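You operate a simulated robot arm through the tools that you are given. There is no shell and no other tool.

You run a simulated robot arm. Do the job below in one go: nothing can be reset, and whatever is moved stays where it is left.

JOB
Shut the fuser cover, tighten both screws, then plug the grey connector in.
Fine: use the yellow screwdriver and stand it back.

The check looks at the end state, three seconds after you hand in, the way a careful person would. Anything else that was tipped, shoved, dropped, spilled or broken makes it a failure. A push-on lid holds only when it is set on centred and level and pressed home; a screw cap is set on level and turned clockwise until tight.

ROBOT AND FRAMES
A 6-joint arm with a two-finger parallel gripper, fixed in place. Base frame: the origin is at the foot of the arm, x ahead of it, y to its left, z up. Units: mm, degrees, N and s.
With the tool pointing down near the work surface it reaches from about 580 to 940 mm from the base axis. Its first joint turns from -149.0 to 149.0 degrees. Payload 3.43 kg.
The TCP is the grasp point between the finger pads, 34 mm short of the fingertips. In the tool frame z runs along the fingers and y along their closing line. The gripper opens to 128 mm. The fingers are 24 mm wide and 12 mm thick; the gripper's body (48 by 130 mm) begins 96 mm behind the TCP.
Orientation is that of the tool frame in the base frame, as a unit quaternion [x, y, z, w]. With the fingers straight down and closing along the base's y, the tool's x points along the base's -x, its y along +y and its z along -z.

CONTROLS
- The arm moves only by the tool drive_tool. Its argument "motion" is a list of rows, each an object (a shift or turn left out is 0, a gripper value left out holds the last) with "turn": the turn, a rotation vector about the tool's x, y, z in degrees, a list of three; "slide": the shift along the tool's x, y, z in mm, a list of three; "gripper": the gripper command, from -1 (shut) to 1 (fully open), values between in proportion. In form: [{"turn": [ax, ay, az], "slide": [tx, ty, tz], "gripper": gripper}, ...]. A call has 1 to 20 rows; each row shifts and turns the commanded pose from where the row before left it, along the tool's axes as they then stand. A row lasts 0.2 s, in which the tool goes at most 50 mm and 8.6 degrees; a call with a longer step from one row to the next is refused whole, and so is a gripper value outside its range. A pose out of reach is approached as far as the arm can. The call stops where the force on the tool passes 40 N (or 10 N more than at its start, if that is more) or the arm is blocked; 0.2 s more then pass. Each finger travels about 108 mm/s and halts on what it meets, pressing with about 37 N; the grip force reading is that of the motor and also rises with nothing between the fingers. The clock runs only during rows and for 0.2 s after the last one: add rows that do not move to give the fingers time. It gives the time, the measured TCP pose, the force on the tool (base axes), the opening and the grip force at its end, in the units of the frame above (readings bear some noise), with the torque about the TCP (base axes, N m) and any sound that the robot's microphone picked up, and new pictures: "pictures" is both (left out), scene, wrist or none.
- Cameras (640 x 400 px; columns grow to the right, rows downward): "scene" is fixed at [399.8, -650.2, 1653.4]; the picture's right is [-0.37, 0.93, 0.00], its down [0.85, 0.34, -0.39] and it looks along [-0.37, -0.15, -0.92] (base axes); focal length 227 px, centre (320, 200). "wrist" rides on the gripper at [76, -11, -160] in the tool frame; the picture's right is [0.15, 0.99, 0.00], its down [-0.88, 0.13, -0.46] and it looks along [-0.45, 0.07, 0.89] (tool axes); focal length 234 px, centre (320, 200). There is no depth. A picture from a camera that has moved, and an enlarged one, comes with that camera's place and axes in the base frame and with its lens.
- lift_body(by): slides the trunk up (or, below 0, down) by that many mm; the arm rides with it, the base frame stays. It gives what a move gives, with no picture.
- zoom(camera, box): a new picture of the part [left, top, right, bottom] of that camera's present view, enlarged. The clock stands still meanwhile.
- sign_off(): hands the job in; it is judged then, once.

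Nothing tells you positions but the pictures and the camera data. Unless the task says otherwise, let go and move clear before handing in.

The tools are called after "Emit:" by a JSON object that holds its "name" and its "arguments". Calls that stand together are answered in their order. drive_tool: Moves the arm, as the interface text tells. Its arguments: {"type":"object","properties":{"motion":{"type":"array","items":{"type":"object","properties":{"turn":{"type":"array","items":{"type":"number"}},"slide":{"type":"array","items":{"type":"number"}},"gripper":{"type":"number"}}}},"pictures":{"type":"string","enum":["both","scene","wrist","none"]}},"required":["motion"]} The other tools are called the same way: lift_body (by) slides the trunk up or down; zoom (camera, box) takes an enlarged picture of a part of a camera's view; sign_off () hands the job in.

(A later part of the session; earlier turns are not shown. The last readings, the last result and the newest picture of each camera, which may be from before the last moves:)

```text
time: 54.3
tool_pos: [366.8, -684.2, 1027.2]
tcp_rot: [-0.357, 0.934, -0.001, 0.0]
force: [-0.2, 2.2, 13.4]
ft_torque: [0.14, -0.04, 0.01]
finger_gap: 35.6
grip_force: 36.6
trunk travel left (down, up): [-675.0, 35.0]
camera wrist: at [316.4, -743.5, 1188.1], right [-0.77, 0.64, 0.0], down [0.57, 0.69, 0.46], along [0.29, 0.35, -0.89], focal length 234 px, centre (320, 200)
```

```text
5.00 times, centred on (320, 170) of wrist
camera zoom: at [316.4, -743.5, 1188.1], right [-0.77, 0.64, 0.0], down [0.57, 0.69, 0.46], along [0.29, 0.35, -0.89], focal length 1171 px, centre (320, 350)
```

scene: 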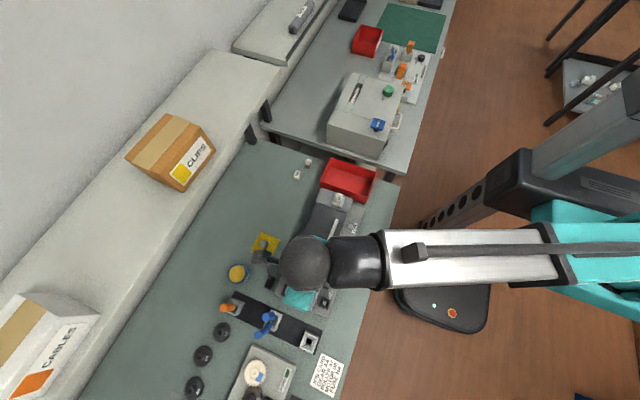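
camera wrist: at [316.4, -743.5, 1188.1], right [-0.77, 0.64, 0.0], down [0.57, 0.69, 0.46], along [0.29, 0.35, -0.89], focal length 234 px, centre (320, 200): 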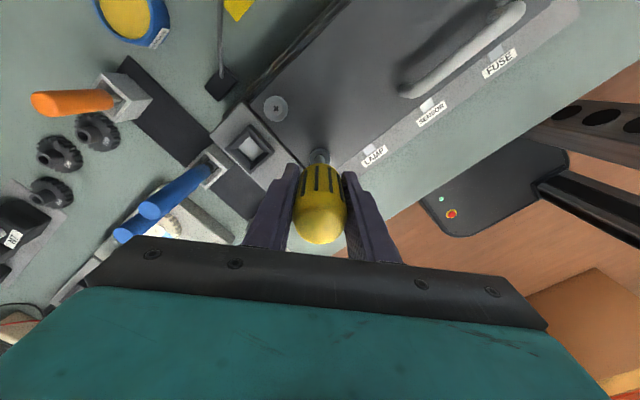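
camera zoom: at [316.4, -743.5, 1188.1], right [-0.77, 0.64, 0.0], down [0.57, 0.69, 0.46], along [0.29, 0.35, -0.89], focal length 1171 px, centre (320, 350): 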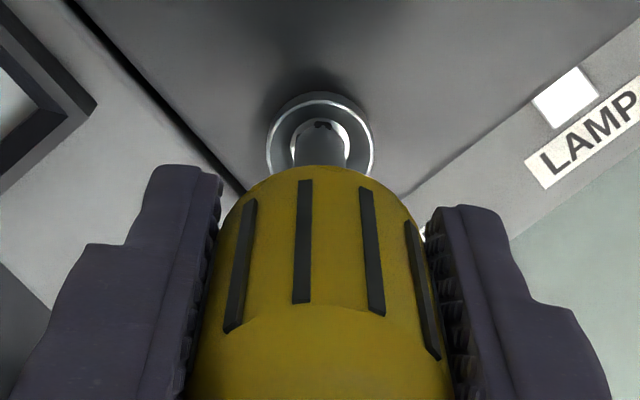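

Emit:
{"name": "drive_tool", "arguments": {"motion": [{"turn": [0, 0, 8.5], "slide": [0, 0, 0.1]}, {"turn": [0, 0, 8.5], "slide": [0, 0, 0.1]}, {"turn": [0, 0, 8.5], "slide": [0, 0, 0.1]}, {"turn": [0, 0, 8.5], "slide": [0, 0, 0.1]}, {"turn": [0, 0, 8.5], "slide": [0, 0, 0.1]}, {"turn": [0, 0, 8.5], "slide": [0, 0, 0.1]}, {"turn": [0, 0, 8.5], "slide": [0, 0, 0.1]}, {"turn": [0, 0, 8.5], "slide": [0, 0, 0.1]}, {"turn": [0, 0, 8.5], "slide": [0, 0, 0.1]}, {"turn": [0, 0, 8.5], "slide": [0, 0, 0.1]}], "pictures": "wrist"}}

Emit:
{"name": "zoom", "arguments": {"camera": "wrist", "box": [290, 130, 350, 210]}}

```text
time: 56.5
tool_pos: [366.8, -684.4, 1027.6]
tcp_rot: [0.368, 0.93, 0.0, 0.001]
force: [-3.5, 4.5, 12.5]
ft_torque: [0.38, 0.29, 0.0]
finger_gap: 35.4
grip_force: 37.3
trunk travel left (down, up): [-675.0, 35.0]
camera wrist: at [302.3, -641.0, 1186.9], right [0.57, 0.82, 0.0], down [0.73, -0.51, 0.46], along [0.38, -0.26, -0.89], focal length 234 px, centre (320, 200)
```

wrist: 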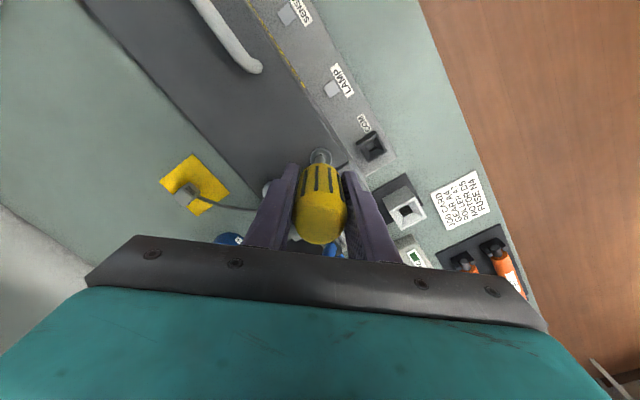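

```text
5.00 times, centred on (320, 170) of wrist
camera zoom: at [302.3, -641.0, 1186.9], right [0.57, 0.82, 0.0], down [0.73, -0.51, 0.46], along [0.38, -0.26, -0.89], focal length 1171 px, centre (320, 350)
```

zoom: 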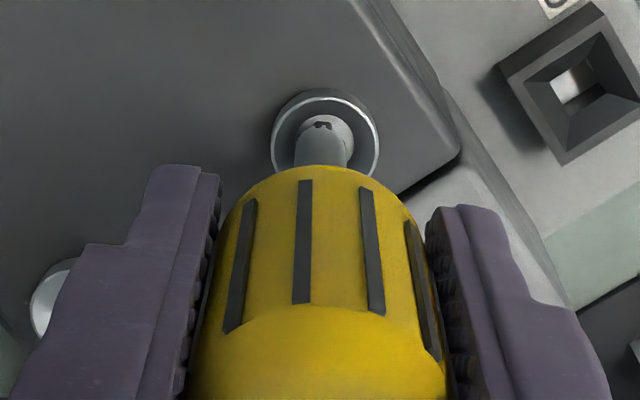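

No thread resistance yet. I'll keep turning clockwise and watch the height and torque.

Emit:
{"name": "drive_tool", "arguments": {"motion": [{"turn": [0, 0, 8.5], "slide": [0, 0, 0.1]}, {"turn": [0, 0, 8.5], "slide": [0, 0, 0.1]}, {"turn": [0, 0, 8.5], "slide": [0, 0, 0.1]}, {"turn": [0, 0, 8.5], "slide": [0, 0, 0.1]}, {"turn": [0, 0, 8.5], "slide": [0, 0, 0.1]}, {"turn": [0, 0, 8.5], "slide": [0, 0, 0.1]}, {"turn": [0, 0, 8.5], "slide": [0, 0, 0.1]}, {"turn": [0, 0, 8.5], "slide": [0, 0, 0.1]}, {"turn": [0, 0, 8.5], "slide": [0, 0, 0.1]}, {"turn": [0, 0, 8.5], "slide": [0, 0, 0.1]}], "pictures": "wrist"}}

Emit:
{"name": "zoom", "arguments": {"camera": "wrist", "box": [290, 130, 350, 210]}}

Emit:
{"name": "zoom", "arguments": {"camera": "scene", "box": [265, 240, 355, 330]}}

```text
time: 58.7
tool_pos: [367.1, -683.8, 1025.6]
tcp_rot: [0.9, 0.436, 0.0, 0.002]
force: [-2.4, 3.1, 8.9]
ft_torque: [0.22, 0.24, 0.02]
finger_gap: 35.5
grip_force: 37.6
trunk travel left (down, up): [-675.0, 35.0]
camera wrist: at [404.0, -618.4, 1186.1], right [0.87, -0.5, 0.0], down [-0.44, -0.77, 0.46], along [-0.22, -0.4, -0.89], focal length 234 px, centre (320, 200)
```

wrist: 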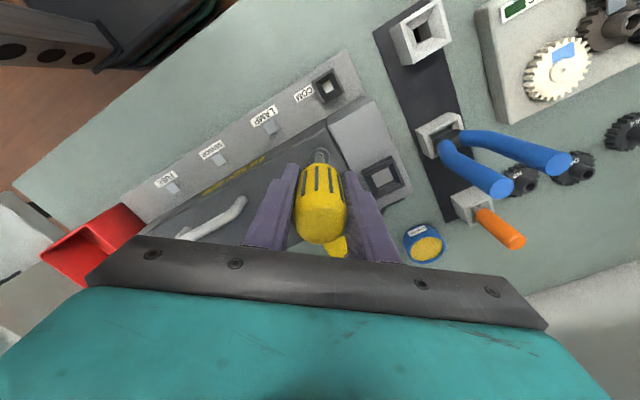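

```text
5.00 times, centred on (320, 170) of wrist
camera zoom: at [404.0, -618.4, 1186.1], right [0.87, -0.5, 0.0], down [-0.44, -0.77, 0.46], along [-0.22, -0.4, -0.89], focal length 1171 px, centre (320, 350)
```

zoom: 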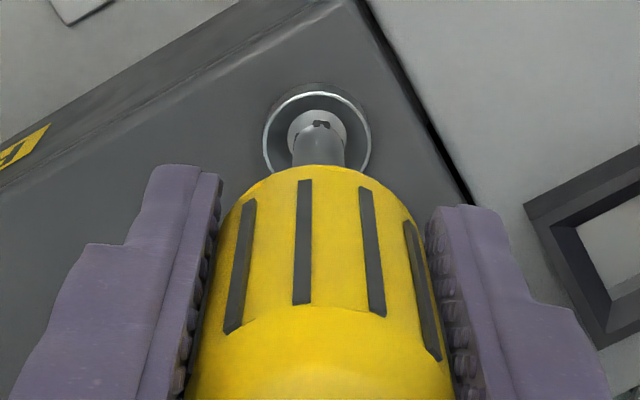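

```text
4.44 times, centred on (310, 285) of scene
camera zoom: at [399.8, -650.2, 1653.4], right [-0.37, 0.93, 0.0], down [0.85, 0.34, -0.39], along [-0.37, -0.15, -0.92], focal length 1009 px, centre (364, -178)
```

zoom: 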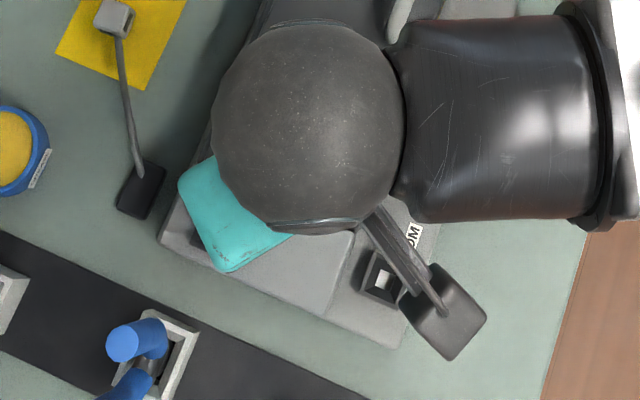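

The tool is following the screw down (z 1028.7→1025.6), so the screw is threading in. I'll continue turning, trimming the small sideways load.

Emit:
{"name": "drive_tool", "arguments": {"motion": [{"turn": [0, 0, 8.5], "slide": [0.15, -0.5, 0.1]}, {"turn": [0, 0, 8.5], "slide": [0, 0, 0.15]}, {"turn": [0, 0, 8.5], "slide": [0, 0, 0.15]}, {"turn": [0, 0, 8.5], "slide": [0, 0, 0.15]}, {"turn": [0, 0, 8.5], "slide": [0, 0, 0.15]}, {"turn": [0, 0, 8.5], "slide": [0, 0, 0.15]}, {"turn": [0, 0, 8.5], "slide": [0, 0, 0.15]}, {"turn": [0, 0, 8.5], "slide": [0, 0, 0.15]}, {"turn": [0, 0, 8.5], "slide": [0, 0, 0.15]}, {"turn": [0, 0, 8.5], "slide": [0, 0, 0.15]}], "pictures": "wrist"}}

Emit:
{"name": "zoom", "arguments": {"camera": "wrist", "box": [290, 130, 350, 210]}}

```text
time: 60.9
tool_pos: [365.5, -684.4, 1024.7]
tcp_rot: [0.958, -0.285, 0.001, 0.0]
force: [-0.5, 4.1, 11.5]
ft_torque: [0.34, 0.03, 0.02]
finger_gap: 35.5
grip_force: 37.3
trunk travel left (down, up): [-675.0, 35.0]
camera wrist: at [434.7, -716.6, 1185.2], right [-0.42, -0.91, 0.0], down [-0.81, 0.37, 0.45], along [-0.41, 0.19, -0.89], focal length 234 px, centre (320, 200)
```

wrist: 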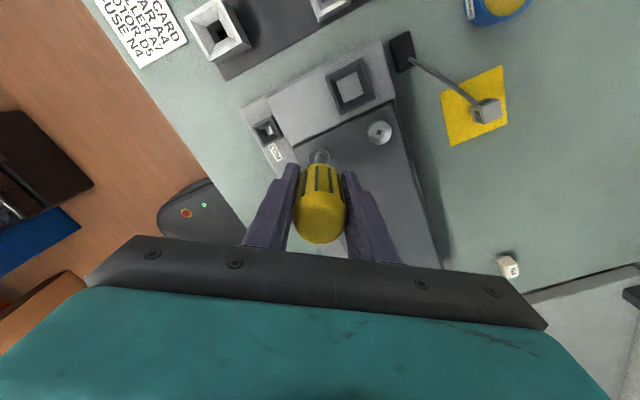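

```text
5.00 times, centred on (320, 170) of wrist
camera zoom: at [434.7, -716.6, 1185.2], right [-0.42, -0.91, 0.0], down [-0.81, 0.37, 0.45], along [-0.41, 0.19, -0.89], focal length 1171 px, centre (320, 350)
```

zoom: 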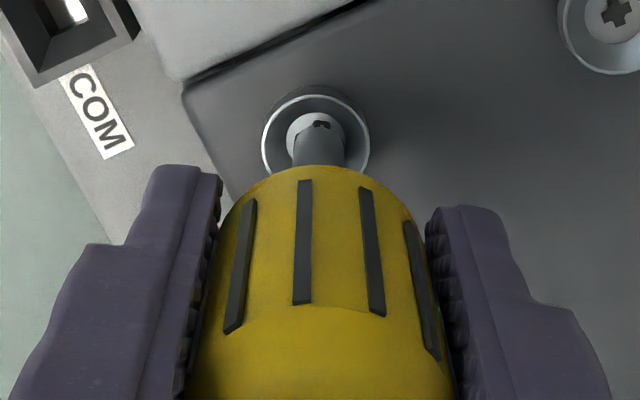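

Emit:
{"name": "drive_tool", "arguments": {"motion": [{"turn": [0, 0, 8.5], "slide": [-0.27, -0.42, 0.15]}, {"turn": [0, 0, 8.5], "slide": [0, 0, 0.15]}, {"turn": [0, 0, 8.5], "slide": [0, 0, 0.15]}, {"turn": [0, 0, 8.5], "slide": [0, 0, 0.15]}, {"turn": [0, 0, 8.5], "slide": [0, 0, 0.15]}, {"turn": [0, 0, 8.5], "slide": [0, 0, 0.15]}, {"turn": [0, 0, 8.5], "slide": [0, 0, 0.15]}, {"turn": [0, 0, 8.5], "slide": [0, 0, 0.15]}, {"turn": [0, 0, 8.5], "slide": [0, 0, 0.15]}, {"turn": [0, 0, 8.5], "slide": [0, 0, 0.15]}], "pictures": "wrist"}}

Emit:
{"name": "zoom", "arguments": {"camera": "wrist", "box": [290, 130, 350, 210]}}

```text
time: 63.1
tool_pos: [365.0, -684.3, 1024.1]
tcp_rot: [0.876, -0.483, 0.002, 0.001]
force: [10.6, 2.3, 12.5]
ft_torque: [0.21, -0.93, 0.0]
finger_gap: 35.5
grip_force: 36.6
out of reach, approached as far as the arm can: row 4, 5, 6, 7, 8, 9, 10
trunk travel left (down, up): [-675.0, 35.0]
camera wrist: at [413.6, -743.4, 1184.9], right [-0.76, -0.65, 0.0], down [-0.58, 0.68, 0.45], along [-0.29, 0.34, -0.89], focal length 234 px, centre (320, 200)
```

wrist: 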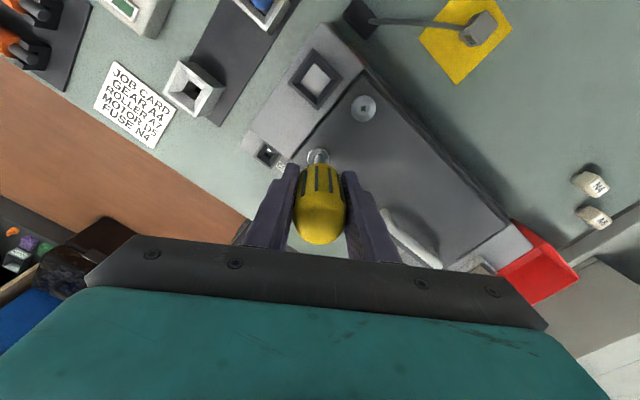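

```text
5.00 times, centred on (320, 170) of wrist
camera zoom: at [413.6, -743.4, 1184.9], right [-0.76, -0.65, 0.0], down [-0.58, 0.68, 0.45], along [-0.29, 0.34, -0.89], focal length 1171 px, centre (320, 350)
```

zoom: 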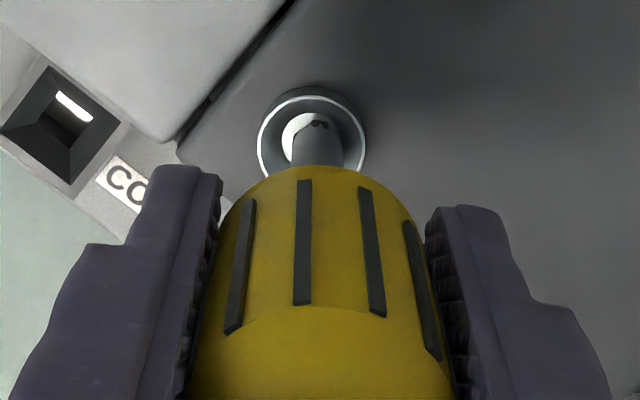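

The wrist reached its turning limit after about 328° clockwise. I'll lift the bit clear, check the screw, and wind back.

Emit:
{"name": "drive_tool", "arguments": {"motion": [{"turn": [0, 0, -8.5], "slide": [0, 0, -5]}, {"turn": [0, 0, -8.5], "slide": [0, 0, -10]}, {"turn": [0, 0, -8.5], "slide": [0, 0, -10]}, {"turn": [0, 0, -8.5]}, {"turn": [0, 0, -8.5]}, {"turn": [0, 0, -8.5]}, {"turn": [0, 0, -8.5]}, {"turn": [0, 0, -8.5]}, {"turn": [0, 0, -8.5]}, {"turn": [0, 0, -8.5]}, {}], "pictures": "wrist"}}

Emit:
{"name": "zoom", "arguments": {"camera": "wrist", "box": [280, 100, 400, 210]}}

```text
time: 65.5
tool_pos: [364.9, -686.7, 1047.0]
tcp_rot: [0.972, 0.235, 0.001, 0.0]
force: [-0.1, 0.0, -1.0]
ft_torque: [0.02, 0.0, 0.01]
finger_gap: 35.2
grip_force: 36.8
trunk travel left (down, up): [-675.0, 35.0]
camera wrist: at [425.0, -641.6, 1207.5], right [0.58, -0.81, 0.0], down [-0.72, -0.52, 0.45], along [-0.37, -0.27, -0.89], focal length 234 px, centre (320, 200)
```

wrist: 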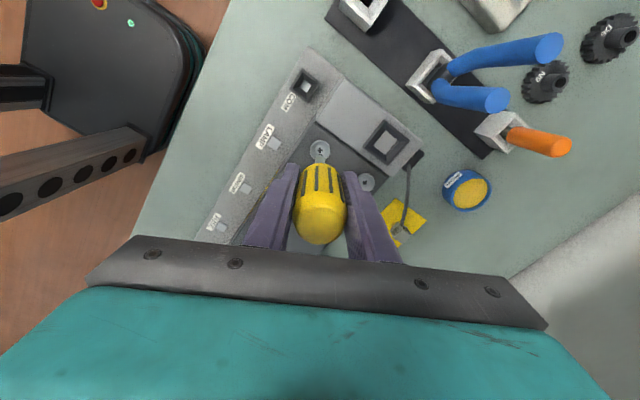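

```text
3.64 times, centred on (340, 155) of wrist
camera zoom: at [425.0, -641.6, 1207.5], right [0.58, -0.81, 0.0], down [-0.72, -0.52, 0.45], along [-0.37, -0.27, -0.89], focal length 852 px, centre (247, 364)
```

zoom: 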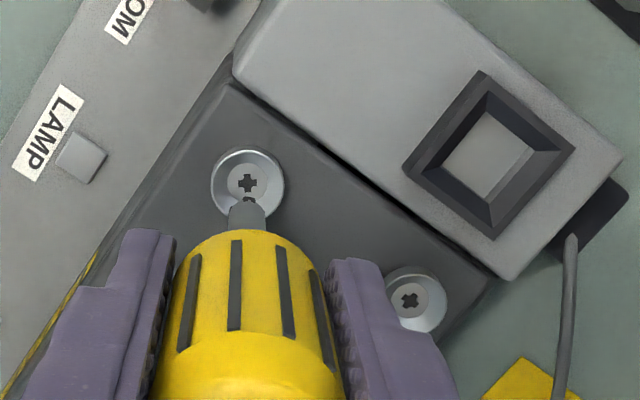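

Screw P has dropped a few mm relative to Q, so driving works, but it isn't tight yet. I'll wind the wrist fully back for another pass.

Emit:
{"name": "drive_tool", "arguments": {"motion": [{"turn": [0, 0, -8.5]}, {"turn": [0, 0, -8.5]}, {"turn": [0, 0, -8.5]}, {"turn": [0, 0, -8.5]}, {"turn": [0, 0, -8.5]}, {"turn": [0, 0, -8.5]}, {"turn": [0, 0, -8.5]}, {"turn": [0, 0, -8.5]}, {"turn": [0, 0, -8.5]}, {"turn": [0, 0, -8.5]}, {"turn": [0, 0, -8.5]}, {"turn": [0, 0, -8.5]}, {"turn": [0, 0, -8.5]}, {"turn": [0, 0, -8.5]}, {"turn": [0, 0, -8.5]}, {"turn": [0, 0, -8.5]}, {"turn": [0, 0, -8.5]}, {"turn": [0, 0, -8.5]}, {"turn": [0, 0, -8.5]}, {"turn": [0, 0, -8.5]}], "pictures": "none"}}

Emit:
{"name": "drive_tool", "arguments": {"motion": [{"turn": [0, 0, -8.5]}, {"turn": [0, 0, -8.5]}, {"turn": [0, 0, -8.5]}, {"turn": [0, 0, -8.5]}, {"turn": [0, 0, -8.5]}, {"turn": [0, 0, -8.5]}, {"turn": [0, 0, -8.5]}, {"turn": [0, 0, -8.5]}, {"turn": [0, 0, -8.5]}, {"turn": [0, 0, -8.5]}, {"turn": [0, 0, -8.5]}, {"turn": [0, 0, -8.5]}, {"turn": [0, 0, -8.5]}, {"turn": [0, 0, -8.5]}, {"turn": [0, 0, -8.5]}, {"turn": [0, 0, -8.5]}, {"turn": [0, 0, -8.5]}, {"turn": [0, 0, -8.5]}, {"turn": [0, 0, -8.5]}, {}], "pictures": "none"}}

```text
time: 69.7
tool_pos: [365.1, -685.9, 1047.9]
tcp_rot: [-0.151, 0.989, 0.0, 0.002]
force: [-0.6, -0.8, -1.6]
ft_torque: [-0.04, -0.02, 0.03]
finger_gap: 35.4
grip_force: 37.3
trunk travel left (down, up): [-675.0, 35.0]
```

```text
time: 73.9
tool_pos: [365.9, -685.4, 1047.5]
tcp_rot: [0.805, -0.594, 0.001, 0.0]
force: [-0.2, 0.0, -0.3]
ft_torque: [0.01, 0.01, -0.04]
finger_gap: 35.5
grip_force: 36.9
out of reach, approached as far as the arm can: row 11, 12, 13, 14, 15, 16, 17, 18, 19
trunk travel left (down, up): [-675.0, 35.0]
```

The usable wrist range is about 345° per pass. I'll check alignment and re-engage P.

Emit:
{"name": "zoom", "arguments": {"camera": "wrist", "box": [290, 130, 350, 210]}}

Emit:
{"name": "drive_tool", "arguments": {"motion": [{}], "pictures": "none"}}

```text
5.00 times, centred on (320, 170) of wrist
camera zoom: at [397.1, -754.7, 1207.5], right [-0.9, -0.43, 0.0], down [-0.38, 0.8, 0.45], along [-0.2, 0.41, -0.89], focal length 1171 px, centre (320, 350)
```

zoom: 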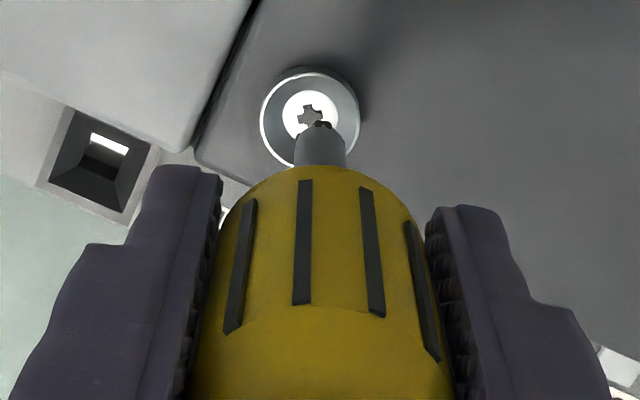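

```text
time: 74.3
tool_pos: [364.8, -685.1, 1047.9]
tcp_rot: [0.804, -0.594, 0.0, 0.0]
force: [0.0, 0.4, -1.3]
ft_torque: [0.03, 0.03, 0.04]
finger_gap: 35.3
grip_force: 36.4
trunk travel left (down, up): [-675.0, 35.0]
```

Emit:
{"name": "drive_tool", "arguments": {"motion": [{"slide": [-0.9, -2.4, 4]}, {"slide": [0, 0, 7]}, {"slide": [0, 0, 6]}, {}], "pictures": "none"}}

Emit:
{"name": "zoom", "arguments": {"camera": "wrist", "box": [300, 140, 340, 190]}}

```text
time: 75.3
tool_pos: [366.2, -683.8, 1031.5]
tcp_rot: [0.805, -0.594, 0.001, 0.0]
force: [0.3, -0.6, -1.6]
ft_torque: [0.01, 0.02, 0.02]
finger_gap: 35.2
grip_force: 36.7
trunk travel left (down, up): [-675.0, 35.0]
```

```text
8.00 times, centred on (320, 165) of wrist
camera zoom: at [398.3, -753.9, 1191.5], right [-0.9, -0.43, 0.0], down [-0.38, 0.8, 0.45], along [-0.2, 0.41, -0.89], focal length 1873 px, centre (320, 480)
```

zoom: 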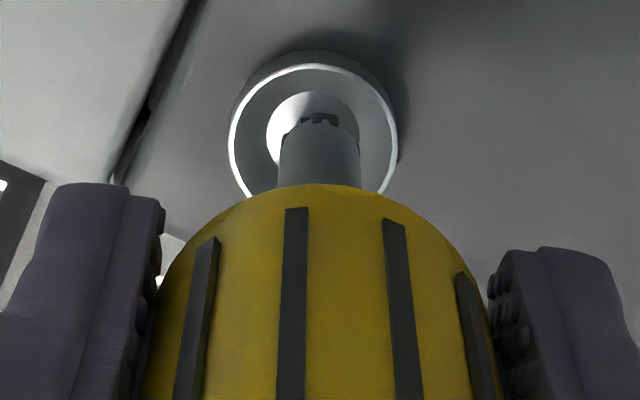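

Emit:
{"name": "drive_tool", "arguments": {"motion": [{"slide": [0, -0.8, 1.5]}, {"slide": [0, 0, 2]}, {"slide": [0, 0, 2]}, {"slide": [0, 0, 2]}, {}], "pictures": "none"}}

Emit:
{"name": "zoom", "arguments": {"camera": "wrist", "box": [300, 140, 340, 190]}}

```text
time: 76.5
tool_pos: [366.1, -684.1, 1026.0]
tcp_rot: [0.805, -0.593, 0.002, 0.0]
force: [1.8, -2.4, 13.9]
ft_torque: [-0.2, -0.15, -0.01]
finger_gap: 35.4
grip_force: 36.7
trunk travel left (down, up): [-675.0, 35.0]
```

```text
8.00 times, centred on (320, 165) of wrist
camera zoom: at [398.1, -753.2, 1185.0], right [-0.9, -0.43, 0.0], down [-0.39, 0.8, 0.45], along [-0.19, 0.41, -0.89], focal length 1873 px, centre (320, 480)
```

zoom: 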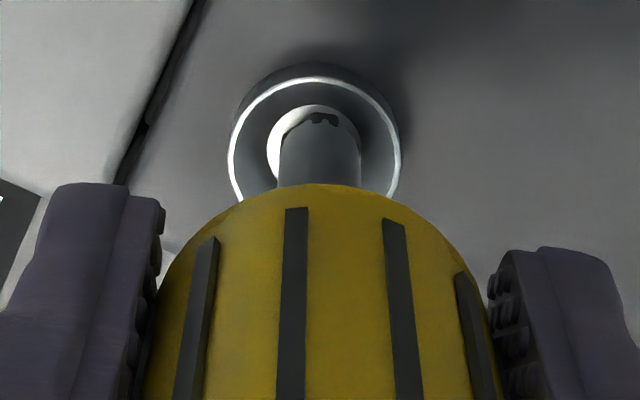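

In contact and centred. Second turning pass on P.

Emit:
{"name": "drive_tool", "arguments": {"motion": [{"turn": [0, 0, 8.5], "slide": [0, 0, 0]}, {"turn": [0, 0, 8.5], "slide": [0, 0, 0]}, {"turn": [0, 0, 8.5], "slide": [0, 0, 0.1]}, {"turn": [0, 0, 8.5], "slide": [0, 0, 0.1]}, {"turn": [0, 0, 8.5], "slide": [0, 0, 0.1]}, {"turn": [0, 0, 8.5], "slide": [0, 0, 0.1]}, {"turn": [0, 0, 8.5], "slide": [0, 0, 0.1]}, {"turn": [0, 0, 8.5], "slide": [0, 0, 0.1]}, {"turn": [0, 0, 8.5], "slide": [0, 0, 0.1]}, {"turn": [0, 0, 8.5], "slide": [0, 0, 0.1]}, {"turn": [0, 0, 8.5], "slide": [0, 0, 0.1]}, {"turn": [0, 0, 8.5], "slide": [0, 0, 0.1]}], "pictures": "none"}}

```text
time: 79.1
tool_pos: [365.7, -684.0, 1024.4]
tcp_rot: [-0.044, 0.999, -0.002, 0.001]
force: [-0.6, 1.3, 21.1]
ft_torque: [0.0, -0.08, 0.28]
finger_gap: 35.3
grip_force: 37.4
trunk travel left (down, up): [-675.0, 35.0]
```

Torque is building (0.28 N·m), so the screw is starting to seat. I'll continue.

Emit:
{"name": "drive_tool", "arguments": {"motion": [{"turn": [0, 0, 8.5]}, {"turn": [0, 0, 8.5]}, {"turn": [0, 0, 8.5]}, {"turn": [0, 0, 8.5]}], "pictures": "wrist"}}

Emit:
{"name": "zoom", "arguments": {"camera": "wrist", "box": [290, 130, 350, 210]}}

```text
time: 80.1
tool_pos: [364.9, -682.2, 1023.4]
tcp_rot: [0.25, 0.968, -0.001, 0.002]
force: [0.2, -0.3, 21.3]
ft_torque: [-0.07, -0.05, 0.29]
finger_gap: 35.5
grip_force: 36.6
trunk travel left (down, up): [-675.0, 35.0]
camera wrist: at [293.2, -656.0, 1183.6], right [0.35, 0.94, 0.0], down [0.83, -0.31, 0.46], along [0.43, -0.16, -0.89], focal length 234 px, centre (320, 200)
```

wrist: 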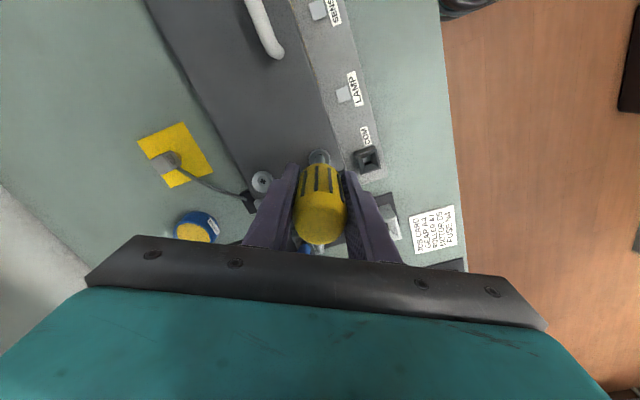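

```text
5.00 times, centred on (320, 170) of wrist
camera zoom: at [293.2, -656.0, 1183.6], right [0.35, 0.94, 0.0], down [0.83, -0.31, 0.46], along [0.43, -0.16, -0.89], focal length 1171 px, centre (320, 350)
```

zoom: 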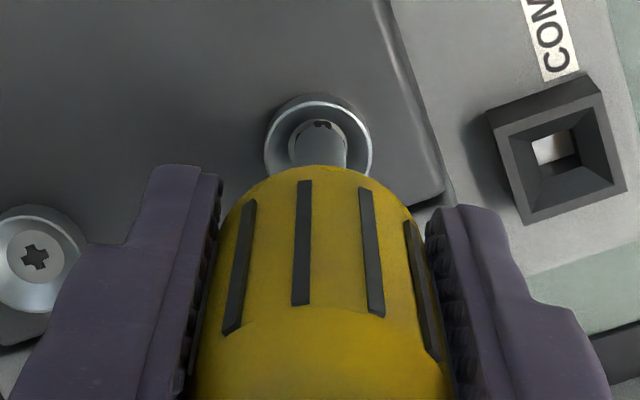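

Emit:
{"name": "drive_tool", "arguments": {"motion": [{"turn": [0, 0, 8.5]}, {"turn": [0, 0, 8.5]}, {"turn": [0, 0, 8.5]}, {"turn": [0, 0, 8.5]}, {"turn": [0, 0, 8.5]}, {"turn": [0, 0, 8.5]}], "pictures": "none"}}

Emit:
{"name": "zoom", "arguments": {"camera": "wrist", "box": [290, 130, 350, 210]}}

```text
time: 81.5
tool_pos: [366.0, -683.2, 1022.9]
tcp_rot: [0.643, 0.766, 0.0, 0.002]
force: [0.6, -0.8, 20.0]
ft_torque: [-0.02, -0.08, 0.25]
finger_gap: 35.4
grip_force: 37.2
trunk travel left (down, up): [-675.0, 35.0]
```

```text
5.00 times, centred on (320, 170) of wrist
camera zoom: at [341.2, -610.5, 1183.5], right [0.95, 0.32, 0.0], down [0.28, -0.84, 0.46], along [0.15, -0.43, -0.89], focal length 1171 px, centre (320, 350)
```

zoom: 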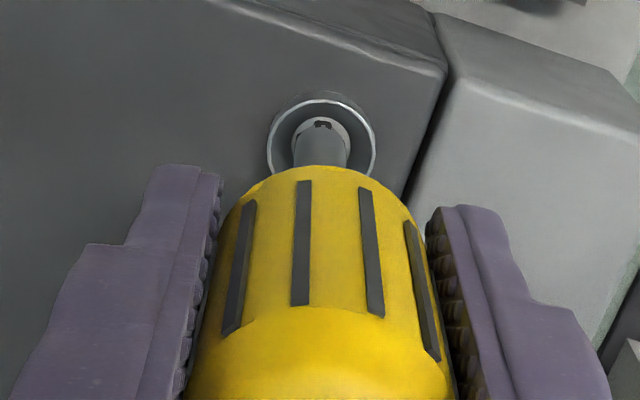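

Emit:
{"name": "drive_tool", "arguments": {"motion": [{"turn": [0, 0, 8.5]}, {"turn": [0, 0, 8.5]}, {"turn": [0, 0, 8.5]}, {"turn": [0, 0, 8.5]}, {"turn": [0, 0, 8.5]}, {"turn": [0, 0, 8.5]}, {"turn": [0, 0, 8.5]}, {"turn": [0, 0, 8.5]}, {"turn": [0, 0, 8.5]}], "pictures": "none"}}

Emit:
{"name": "drive_tool", "arguments": {"motion": [{"turn": [0, 0, 8.5]}, {"turn": [0, 0, 8.5]}, {"turn": [0, 0, 8.5]}, {"turn": [0, 0, 8.5]}, {"turn": [0, 0, 8.5]}, {"turn": [0, 0, 8.5]}, {"turn": [0, 0, 8.5]}], "pictures": "none"}}

Emit:
{"name": "zoom", "arguments": {"camera": "wrist", "box": [290, 130, 350, 210]}}

```text
time: 83.5
tool_pos: [366.0, -683.6, 1023.5]
tcp_rot: [0.979, 0.203, 0.0, 0.001]
force: [1.7, 0.0, 16.2]
ft_torque: [-0.05, -0.05, 0.22]
finger_gap: 35.3
grip_force: 36.3
trunk travel left (down, up): [-675.0, 35.0]
```

```text
time: 85.1
tool_pos: [366.4, -682.6, 1023.1]
tcp_rot: [0.951, -0.309, 0.001, 0.002]
force: [0.3, -1.7, 18.2]
ft_torque: [-0.14, -0.1, 0.25]
finger_gap: 35.2
grip_force: 36.9
trunk travel left (down, up): [-675.0, 35.0]
```

```text
5.00 times, centred on (320, 170) of wrist
camera zoom: at [432.9, -719.0, 1183.9], right [-0.46, -0.89, 0.0], down [-0.79, 0.41, 0.45], along [-0.4, 0.21, -0.89], focal length 1171 px, centre (320, 350)
```

zoom: 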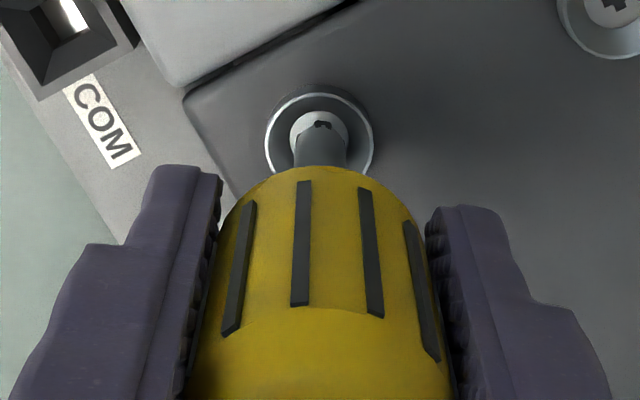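

Height has stopped changing and torque is steady at about 0.25 N·m. I'll lift off and look at the screw head to judge seating.

Emit:
{"name": "drive_tool", "arguments": {"motion": [{"slide": [0, 0, -8]}, {"slide": [0, 0, -12]}, {}], "pictures": "none"}}

Emit:
{"name": "zoom", "arguments": {"camera": "wrist", "box": [290, 90, 390, 190]}}

Emit:
{"name": "zoom", "arguments": {"camera": "wrist", "box": [305, 125, 345, 175]}}

```text
time: 85.9
tool_pos: [366.3, -684.6, 1043.1]
tcp_rot: [0.951, -0.308, 0.0, 0.0]
force: [0.0, -0.2, -1.2]
ft_torque: [0.02, -0.03, 0.0]
finger_gap: 35.6
grip_force: 37.0
trunk travel left (down, up): [-675.0, 35.0]
```

```text
4.00 times, centred on (340, 140) of wrist
camera zoom: at [433.8, -720.6, 1202.8], right [-0.46, -0.89, 0.0], down [-0.79, 0.41, 0.46], along [-0.4, 0.21, -0.89], focal length 937 px, centre (240, 440)
```

zoom: 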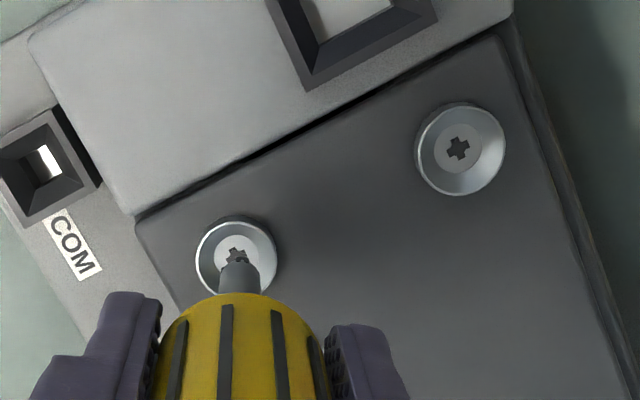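

```text
8.00 times, centred on (325, 150) of wrist
camera zoom: at [433.8, -720.6, 1202.8], right [-0.46, -0.89, 0.0], down [-0.79, 0.41, 0.46], along [-0.4, 0.21, -0.89], focal length 1873 px, centre (280, 600)
```

zoom: 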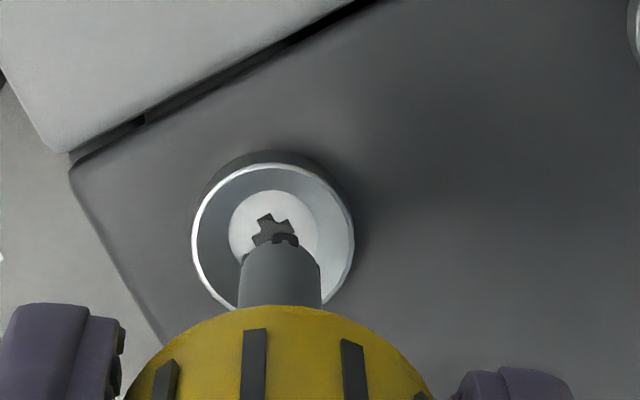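

Screw P has dropped about 6 mm and now bottoms out against a steady torque, so it's seated. I'll wind the wrist back and do screw Q, then give both a firmer final check.

Emit:
{"name": "drive_tool", "arguments": {"motion": [{"turn": [0, 0, -8.5], "slide": [0, 0, -5]}, {"turn": [0, 0, -8.5], "slide": [0, 0, -5]}, {"turn": [0, 0, -8.5]}, {"turn": [0, 0, -8.5]}, {"turn": [0, 0, -8.5]}, {"turn": [0, 0, -8.5]}, {"turn": [0, 0, -8.5]}, {"turn": [0, 0, -8.5]}, {"turn": [0, 0, -8.5]}, {"turn": [0, 0, -8.5]}, {"turn": [0, 0, -8.5]}, {"turn": [0, 0, -8.5]}, {"turn": [0, 0, -8.5]}, {"turn": [0, 0, -8.5]}, {"turn": [0, 0, -8.5]}, {"turn": [0, 0, -8.5]}, {"turn": [0, 0, -8.5]}, {"turn": [0, 0, -8.5]}, {"turn": [0, 0, -8.5]}, {"turn": [0, 0, -8.5]}], "pictures": "none"}}

Emit:
{"name": "drive_tool", "arguments": {"motion": [{"turn": [0, 0, -8.5]}, {"turn": [0, 0, -8.5]}, {"turn": [0, 0, -8.5]}, {"turn": [0, 0, -8.5]}, {"turn": [0, 0, -8.5]}, {"turn": [0, 0, -8.5]}, {"turn": [0, 0, -8.5]}, {"turn": [0, 0, -8.5]}, {"turn": [0, 0, -8.5]}, {"turn": [0, 0, -8.5]}, {"turn": [0, 0, -8.5]}, {"turn": [0, 0, -8.5]}, {"turn": [0, 0, -8.5]}, {"turn": [0, 0, -8.5]}, {"turn": [0, 0, -8.5]}, {"turn": [0, 0, -8.5]}, {"turn": [0, 0, -8.5]}, {}], "pictures": "none"}}

Emit:
{"name": "zoom", "arguments": {"camera": "wrist", "box": [280, 60, 380, 200]}}

```text
time: 90.1
tool_pos: [365.4, -684.4, 1051.7]
tcp_rot: [0.389, 0.921, 0.0, 0.001]
force: [-0.2, -0.6, -0.1]
ft_torque: [-0.03, 0.0, 0.01]
finger_gap: 35.3
grip_force: 37.0
trunk travel left (down, up): [-675.0, 35.0]
```

```text
time: 93.9
tool_pos: [366.3, -684.0, 1051.9]
tcp_rot: [0.76, -0.65, 0.0, 0.0]
force: [0.5, -0.2, -0.4]
ft_torque: [0.0, 0.01, -0.01]
finger_gap: 35.5
grip_force: 36.8
trunk travel left (down, up): [-675.0, 35.0]
```

```text
2.86 times, centred on (330, 130) of wrist
camera zoom: at [388.1, -757.2, 1212.7], right [-0.96, -0.3, 0.0], down [-0.26, 0.85, 0.45], along [-0.13, 0.43, -0.89], focal length 669 px, centre (291, 400)
```

zoom: 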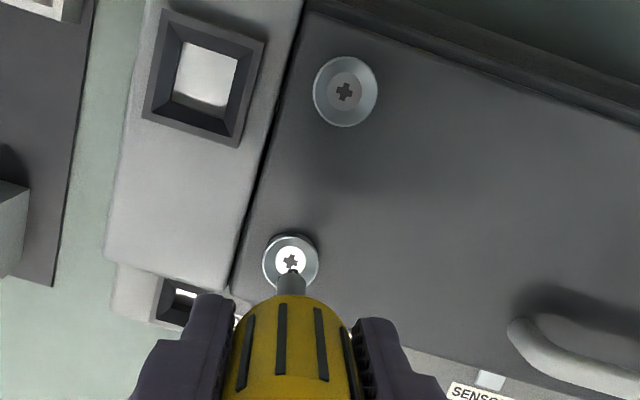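

Emit:
{"name": "drive_tool", "arguments": {"motion": [{"slide": [34, 5.5, 0]}, {"slide": [33.2, 5.5, 0]}, {}], "pictures": "none"}}

Emit:
{"name": "zoom", "arguments": {"camera": "wrist", "box": [290, 120, 350, 200]}}

```text
time: 94.7
tool_pos: [364.2, -752.7, 1052.5]
tcp_rot: [0.759, -0.651, 0.0, 0.0]
force: [1.1, 0.6, -1.4]
ft_torque: [-0.01, -0.04, 0.01]
finger_gap: 35.4
grip_force: 37.5
trunk travel left (down, up): [-675.0, 35.0]
```

```text
5.00 times, centred on (320, 160) of wrist
camera zoom: at [386.4, -826.1, 1212.5], right [-0.96, -0.29, 0.0], down [-0.26, 0.85, 0.45], along [-0.13, 0.43, -0.89], focal length 1171 px, centre (320, 400)
```

zoom: 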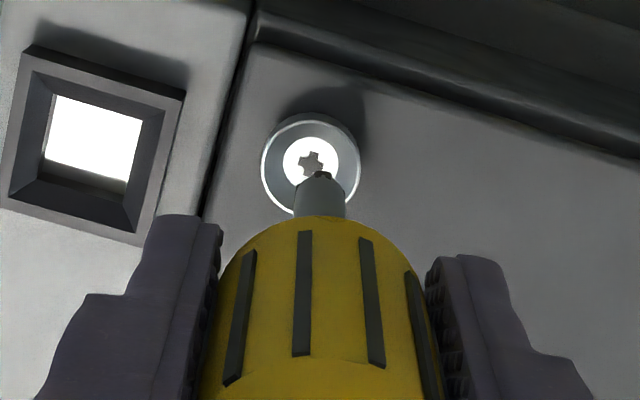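

Emit:
{"name": "drive_tool", "arguments": {"motion": [{"slide": [-0.4, -2, 6]}, {"slide": [0, 0, 6]}, {"slide": [0, 0, 6]}, {}], "pictures": "none"}}

Emit:
{"name": "zoom", "arguments": {"camera": "wrist", "box": [300, 140, 340, 190]}}

```text
time: 95.7
tool_pos: [366.6, -750.7, 1034.4]
tcp_rot: [0.758, -0.652, 0.001, 0.0]
force: [-0.3, -0.4, -0.2]
ft_torque: [-0.03, 0.0, 0.01]
finger_gap: 35.3
grip_force: 37.0
trunk travel left (down, up): [-675.0, 35.0]
```

```text
8.00 times, centred on (320, 165) of wrist
camera zoom: at [389.2, -824.5, 1194.5], right [-0.96, -0.29, 0.0], down [-0.26, 0.85, 0.45], along [-0.13, 0.43, -0.89], focal length 1873 px, centre (320, 480)
```

zoom: 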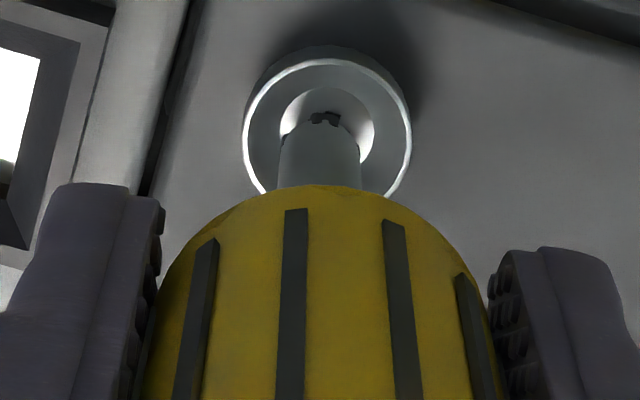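

Emit:
{"name": "drive_tool", "arguments": {"motion": [{"slide": [0.6, 0.9, 1.5]}, {"slide": [0, 0, 2]}, {"slide": [0, 0, 2]}, {"slide": [0, 0, 2]}, {}], "pictures": "none"}}

Emit:
{"name": "zoom", "arguments": {"camera": "wrist", "box": [300, 140, 340, 190]}}

```text
time: 96.9
tool_pos: [367.3, -752.8, 1028.7]
tcp_rot: [0.758, -0.652, 0.003, 0.0]
force: [1.2, -1.7, 10.6]
ft_torque: [-0.08, -0.13, 0.02]
finger_gap: 35.5
grip_force: 37.4
trunk travel left (down, up): [-675.0, 35.0]
```

```text
8.00 times, centred on (320, 165) of wrist
camera zoom: at [388.1, -825.4, 1188.5], right [-0.96, -0.29, 0.0], down [-0.26, 0.85, 0.45], along [-0.13, 0.43, -0.89], focal length 1873 px, centre (320, 480)
```

zoom: 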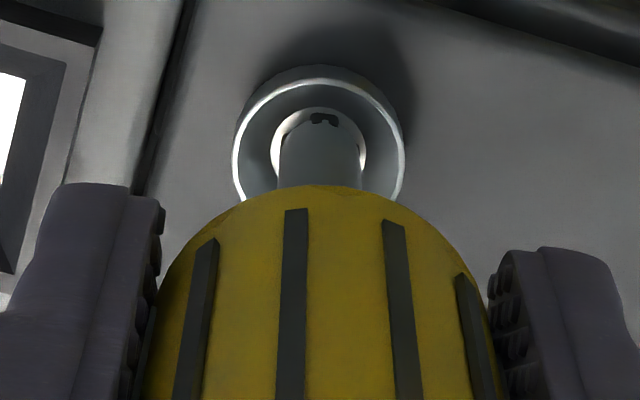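

Screw Q engaged at the same initial height as P. Turning clockwise.

Emit:
{"name": "drive_tool", "arguments": {"motion": [{"turn": [0, 0, 8.5], "slide": [0, 0, 0.1]}, {"turn": [0, 0, 8.5], "slide": [0, 0, 0.1]}, {"turn": [0, 0, 8.5], "slide": [0, 0, 0.15]}, {"turn": [0, 0, 8.5], "slide": [0, 0, 0.15]}, {"turn": [0, 0, 8.5], "slide": [0, 0, 0.15]}, {"turn": [0, 0, 8.5], "slide": [0, 0, 0.15]}, {"turn": [0, 0, 8.5], "slide": [0, 0, 0.15]}, {"turn": [0, 0, 8.5], "slide": [0, 0, 0.15]}, {"turn": [0, 0, 8.5], "slide": [0, 0, 0.15]}, {"turn": [0, 0, 8.5], "slide": [0, 0, 0.15]}], "pictures": "none"}}

Emit:
{"name": "zoom", "arguments": {"camera": "wrist", "box": [300, 140, 340, 190]}}

```text
time: 99.1
tool_pos: [366.4, -752.1, 1026.1]
tcp_rot: [-0.118, 0.993, 0.0, 0.0]
force: [2.1, -0.5, 13.9]
ft_torque: [-0.05, -0.18, 0.01]
finger_gap: 35.3
grip_force: 36.4
trunk travel left (down, up): [-675.0, 35.0]
```

```text
8.00 times, centred on (320, 165) of wrist
camera zoom: at [294.3, -779.8, 1187.0], right [-0.37, 0.93, 0.0], down [0.83, 0.33, 0.46], along [0.42, 0.17, -0.89], focal length 1873 px, centre (320, 480)
```

zoom: 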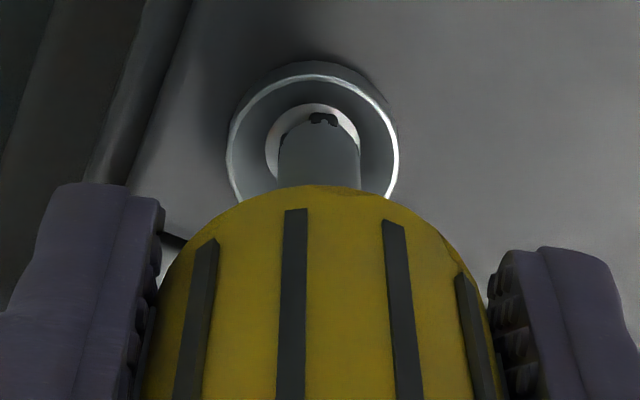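

Emit:
{"name": "drive_tool", "arguments": {"motion": [{"turn": [0, 0, 8.5], "slide": [-0.25, -0.3, 0.1]}, {"turn": [0, 0, 8.5], "slide": [0, 0, 0.12]}, {"turn": [0, 0, 8.5], "slide": [0, 0, 0.12]}, {"turn": [0, 0, 8.5], "slide": [0, 0, 0.12]}, {"turn": [0, 0, 8.5], "slide": [0, 0, 0.12]}, {"turn": [0, 0, 8.5], "slide": [0, 0, 0.12]}, {"turn": [0, 0, 8.5], "slide": [0, 0, 0.12]}, {"turn": [0, 0, 8.5], "slide": [0, 0, 0.12]}, {"turn": [0, 0, 8.5], "slide": [0, 0, 0.12]}, {"turn": [0, 0, 8.5], "slide": [0, 0, 0.12]}], "pictures": "none"}}

Emit:
{"name": "drive_tool", "arguments": {"motion": [{"turn": [0, 0, 8.5], "slide": [0, 0, 0.12]}, {"turn": [0, 0, 8.5], "slide": [0, 0, 0.12]}, {"turn": [0, 0, 8.5], "slide": [0, 0, 0.12]}, {"turn": [0, 0, 8.5], "slide": [0, 0, 0.12]}, {"turn": [0, 0, 8.5], "slide": [0, 0, 0.12]}, {"turn": [0, 0, 8.5], "slide": [0, 0, 0.12]}, {"turn": [0, 0, 8.5], "slide": [0, 0, 0.12]}, {"turn": [0, 0, 8.5], "slide": [0, 0, 0.12]}], "pictures": "none"}}

Emit:
{"name": "zoom", "arguments": {"camera": "wrist", "box": [300, 140, 340, 190]}}

```text
time: 101.3
tool_pos: [367.0, -752.1, 1025.6]
tcp_rot: [0.584, 0.812, -0.001, 0.001]
force: [0.1, 0.3, 14.8]
ft_torque: [-0.01, 0.02, 0.04]
finger_gap: 35.5
grip_force: 37.1
trunk travel left (down, up): [-675.0, 35.0]
```

```text
time: 103.1
tool_pos: [367.2, -751.2, 1024.8]
tcp_rot: [0.938, 0.347, 0.0, 0.0]
force: [0.2, 1.6, 10.1]
ft_torque: [0.19, 0.07, 0.01]
finger_gap: 35.1
grip_force: 37.1
trunk travel left (down, up): [-675.0, 35.0]
```

```text
8.00 times, centred on (320, 165) of wrist
camera zoom: at [416.4, -694.4, 1185.4], right [0.75, -0.66, 0.0], down [-0.59, -0.67, 0.46], along [-0.3, -0.34, -0.89], focal length 1873 px, centre (320, 480)
```

zoom: 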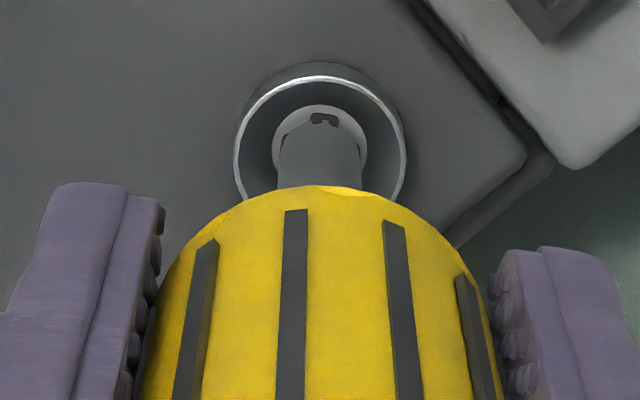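

Emit:
{"name": "drive_tool", "arguments": {"motion": [{"turn": [0, 0, 8.5], "slide": [0, 0, 0.15]}, {"turn": [0, 0, 8.5], "slide": [0, 0, 0.15]}, {"turn": [0, 0, 8.5], "slide": [0, 0, 0.15]}, {"turn": [0, 0, 8.5], "slide": [0, 0, 0.15]}, {"turn": [0, 0, 8.5], "slide": [0, 0, 0.15]}, {"turn": [0, 0, 8.5], "slide": [0, 0, 0.15]}, {"turn": [0, 0, 8.5], "slide": [0, 0, 0.15]}, {"turn": [0, 0, 8.5], "slide": [0, 0, 0.15]}], "pictures": "none"}}

Emit:
{"name": "zoom", "arguments": {"camera": "wrist", "box": [300, 140, 340, 190]}}

```text
time: 104.9
tool_pos: [366.6, -751.8, 1023.7]
tcp_rot: [0.971, -0.238, 0.002, 0.0]
force: [-0.6, -2.8, 16.3]
ft_torque: [-0.23, 0.03, 0.01]
finger_gap: 35.4
grip_force: 36.7
trunk travel left (down, up): [-675.0, 35.0]
```

```text
8.00 times, centred on (320, 165) of wrist
camera zoom: at [438.4, -776.8, 1184.6], right [-0.33, -0.94, 0.0], down [-0.84, 0.29, 0.45], along [-0.43, 0.15, -0.89], focal length 1873 px, centre (320, 480)
```

zoom: 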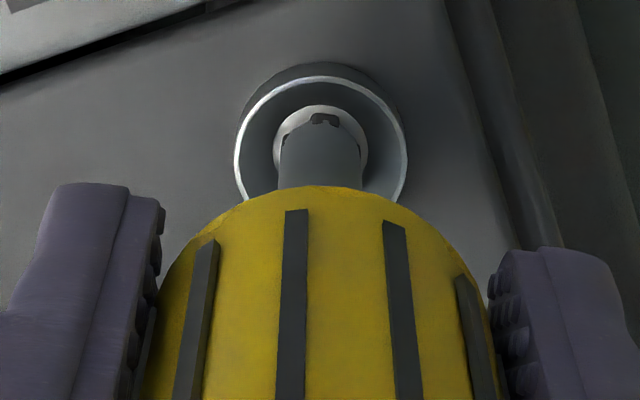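

Emit:
{"name": "drive_tool", "arguments": {"motion": [{"turn": [0, 0, 8.5], "slide": [0, 0, 0.15]}, {"turn": [0, 0, 8.5], "slide": [0, 0, 0.15]}, {"turn": [0, 0, 8.0], "slide": [0, 0, 0.15]}], "pictures": "none"}}

```text
time: 105.7
tool_pos: [367.7, -751.5, 1024.7]
tcp_rot: [0.897, -0.442, 0.001, 0.0]
force: [0.1, -1.8, 15.6]
ft_torque: [-0.12, -0.05, -0.01]
finger_gap: 35.4
grip_force: 36.9
trunk travel left (down, up): [-675.0, 35.0]
```

Not yet seated; I'll lift, wind back and do another pass on Q.

Emit:
{"name": "drive_tool", "arguments": {"motion": [{"slide": [0, 0, -6]}, {"turn": [0, 0, -8.5], "slide": [0, 0, -8]}, {"turn": [0, 0, -8.5]}, {"turn": [0, 0, -8.5]}, {"turn": [0, 0, -8.5]}, {"turn": [0, 0, -8.5]}, {"turn": [0, 0, -8.5]}, {"turn": [0, 0, -8.5]}, {"turn": [0, 0, -8.5]}, {"turn": [0, 0, -8.5]}, {"turn": [0, 0, -8.5]}, {"turn": [0, 0, -8.5]}, {"turn": [0, 0, -8.5]}, {"turn": [0, 0, -8.5]}, {"turn": [0, 0, -8.5]}, {"turn": [0, 0, -8.5]}, {"turn": [0, 0, -8.5]}, {"turn": [0, 0, -8.5]}, {"turn": [0, 0, -8.5]}, {"turn": [0, 0, -8.5]}], "pictures": "none"}}

Emit:
{"name": "drive_tool", "arguments": {"motion": [{"turn": [0, 0, -8.5]}, {"turn": [0, 0, -8.5]}, {"turn": [0, 0, -8.5]}, {"turn": [0, 0, -8.5]}, {"turn": [0, 0, -8.5]}, {"turn": [0, 0, -8.5]}, {"turn": [0, 0, -8.5]}, {"turn": [0, 0, -8.5]}, {"turn": [0, 0, -8.5]}, {"turn": [0, 0, -8.5]}, {"turn": [0, 0, -8.5]}, {"turn": [0, 0, -8.5]}, {"turn": [0, 0, -8.5]}, {"turn": [0, 0, -8.5]}, {"turn": [0, 0, -8.5]}, {"turn": [0, 0, -8.5]}, {"turn": [0, 0, -8.5]}, {"turn": [0, 0, -8.5]}, {"turn": [0, 0, -8.5]}, {}], "pictures": "none"}}

Emit:
{"name": "zoom", "arguments": {"camera": "wrist", "box": [300, 130, 340, 180]}}

```text
time: 109.9
tool_pos: [367.9, -753.9, 1037.2]
tcp_rot: [0.578, 0.816, -0.001, 0.001]
force: [0.2, -1.1, -1.0]
ft_torque: [0.02, 0.02, -0.01]
finger_gap: 35.5
grip_force: 37.3
trunk travel left (down, up): [-675.0, 35.0]
```

```text
time: 114.1
tool_pos: [367.4, -753.0, 1036.6]
tcp_rot: [0.712, -0.702, 0.0, 0.0]
force: [0.3, 0.0, -1.4]
ft_torque: [-0.03, -0.03, -0.02]
finger_gap: 35.4
grip_force: 37.5
trunk travel left (down, up): [-675.0, 35.0]
```

```text
8.00 times, centred on (320, 155) of wrist
camera zoom: at [378.6, -828.5, 1196.8], right [-0.99, -0.16, 0.0], down [-0.14, 0.88, 0.45], along [-0.07, 0.45, -0.89], focal length 1873 px, centre (320, 560)
```

zoom: 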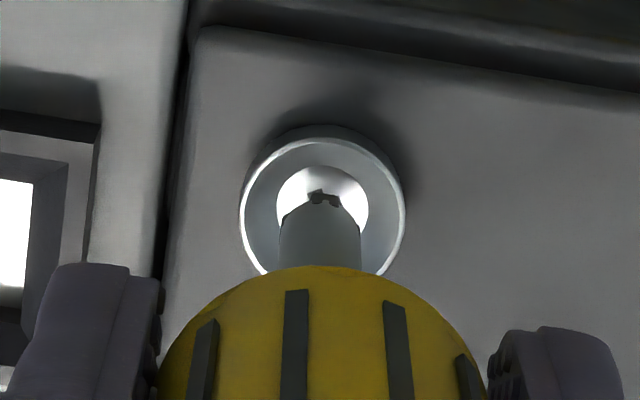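

Aligned. Re-engaging Q and turning again.

Emit:
{"name": "drive_tool", "arguments": {"motion": [{"slide": [0, 0, 4]}, {"slide": [0, 0, 4]}, {"slide": [0, 0, 2]}, {"slide": [0, 0, 2]}, {}], "pictures": "none"}}

Emit:
{"name": "drive_tool", "arguments": {"motion": [{"turn": [0, 0, 8.5], "slide": [0, 0, 0.1]}, {"turn": [0, 0, 8.5], "slide": [0, 0, 0.1]}, {"turn": [0, 0, 8.5], "slide": [0, 0, 0.1]}, {"turn": [0, 0, 8.5], "slide": [0, 0, 0.1]}, {"turn": [0, 0, 8.5], "slide": [0, 0, 0.1]}, {"turn": [0, 0, 8.5], "slide": [0, 0, 0.1]}, {"turn": [0, 0, 8.5], "slide": [0, 0, 0.1]}, {"turn": [0, 0, 8.5], "slide": [0, 0, 0.1]}], "pictures": "none"}}

```text
time: 115.3
tool_pos: [366.7, -753.1, 1025.1]
tcp_rot: [0.712, -0.702, 0.002, 0.0]
force: [-0.4, -1.0, 1.2]
ft_torque: [-0.04, 0.03, -0.02]
finger_gap: 35.5
grip_force: 37.0
trunk travel left (down, up): [-675.0, 35.0]
```

```text
time: 117.1
tool_pos: [366.8, -751.8, 1023.2]
tcp_rot: [-0.194, 0.981, -0.001, 0.0]
force: [-1.3, 1.0, 2.5]
ft_torque: [0.02, 0.06, 0.06]
finger_gap: 35.4
grip_force: 37.0
trunk travel left (down, up): [-675.0, 35.0]
```

Emit:
{"name": "drive_tool", "arguments": {"motion": [{"slide": [0, 0, 1]}, {"slide": [0, 0, 1]}, {"slide": [0, 0, 0.5]}, {"turn": [0, 0, 8.5]}, {"turn": [0, 0, 8.5]}, {"turn": [0, 0, 8.5]}, {"turn": [0, 0, 8.5]}, {"turn": [0, 0, 8.5]}, {"turn": [0, 0, 8.5]}], "pictures": "none"}}

Emit:
{"name": "drive_tool", "arguments": {"motion": [{"turn": [0, 0, 8.5]}, {"turn": [0, 0, 8.5]}, {"turn": [0, 0, 8.5]}, {"turn": [0, 0, 8.5]}, {"turn": [0, 0, 8.5]}, {"turn": [0, 0, 8.5]}], "pictures": "none"}}

Emit:
{"name": "zoom", "arguments": {"camera": "wrist", "box": [300, 140, 340, 190]}}

```text
time: 119.1
tool_pos: [366.3, -752.5, 1024.2]
tcp_rot: [0.246, 0.969, 0.0, 0.0]
force: [-0.2, 0.9, 17.5]
ft_torque: [0.07, -0.02, 0.21]
finger_gap: 35.3
grip_force: 37.0
trunk travel left (down, up): [-675.0, 35.0]
```

```text
time: 120.5
tool_pos: [365.9, -751.9, 1023.5]
tcp_rot: [0.64, 0.769, 0.0, 0.002]
force: [1.8, 0.6, 22.5]
ft_torque: [0.01, -0.11, 0.32]
finger_gap: 35.4
grip_force: 37.2
trunk travel left (down, up): [-675.0, 35.0]
```

```text
8.00 times, centred on (320, 165) of wrist
camera zoom: at [340.6, -678.8, 1183.2], right [0.95, 0.32, 0.0], down [0.29, -0.84, 0.46], along [0.15, -0.43, -0.89], focal length 1873 px, centre (320, 480)
```

zoom: 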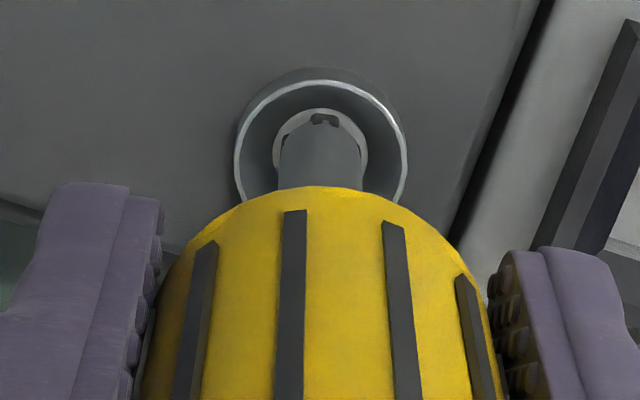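

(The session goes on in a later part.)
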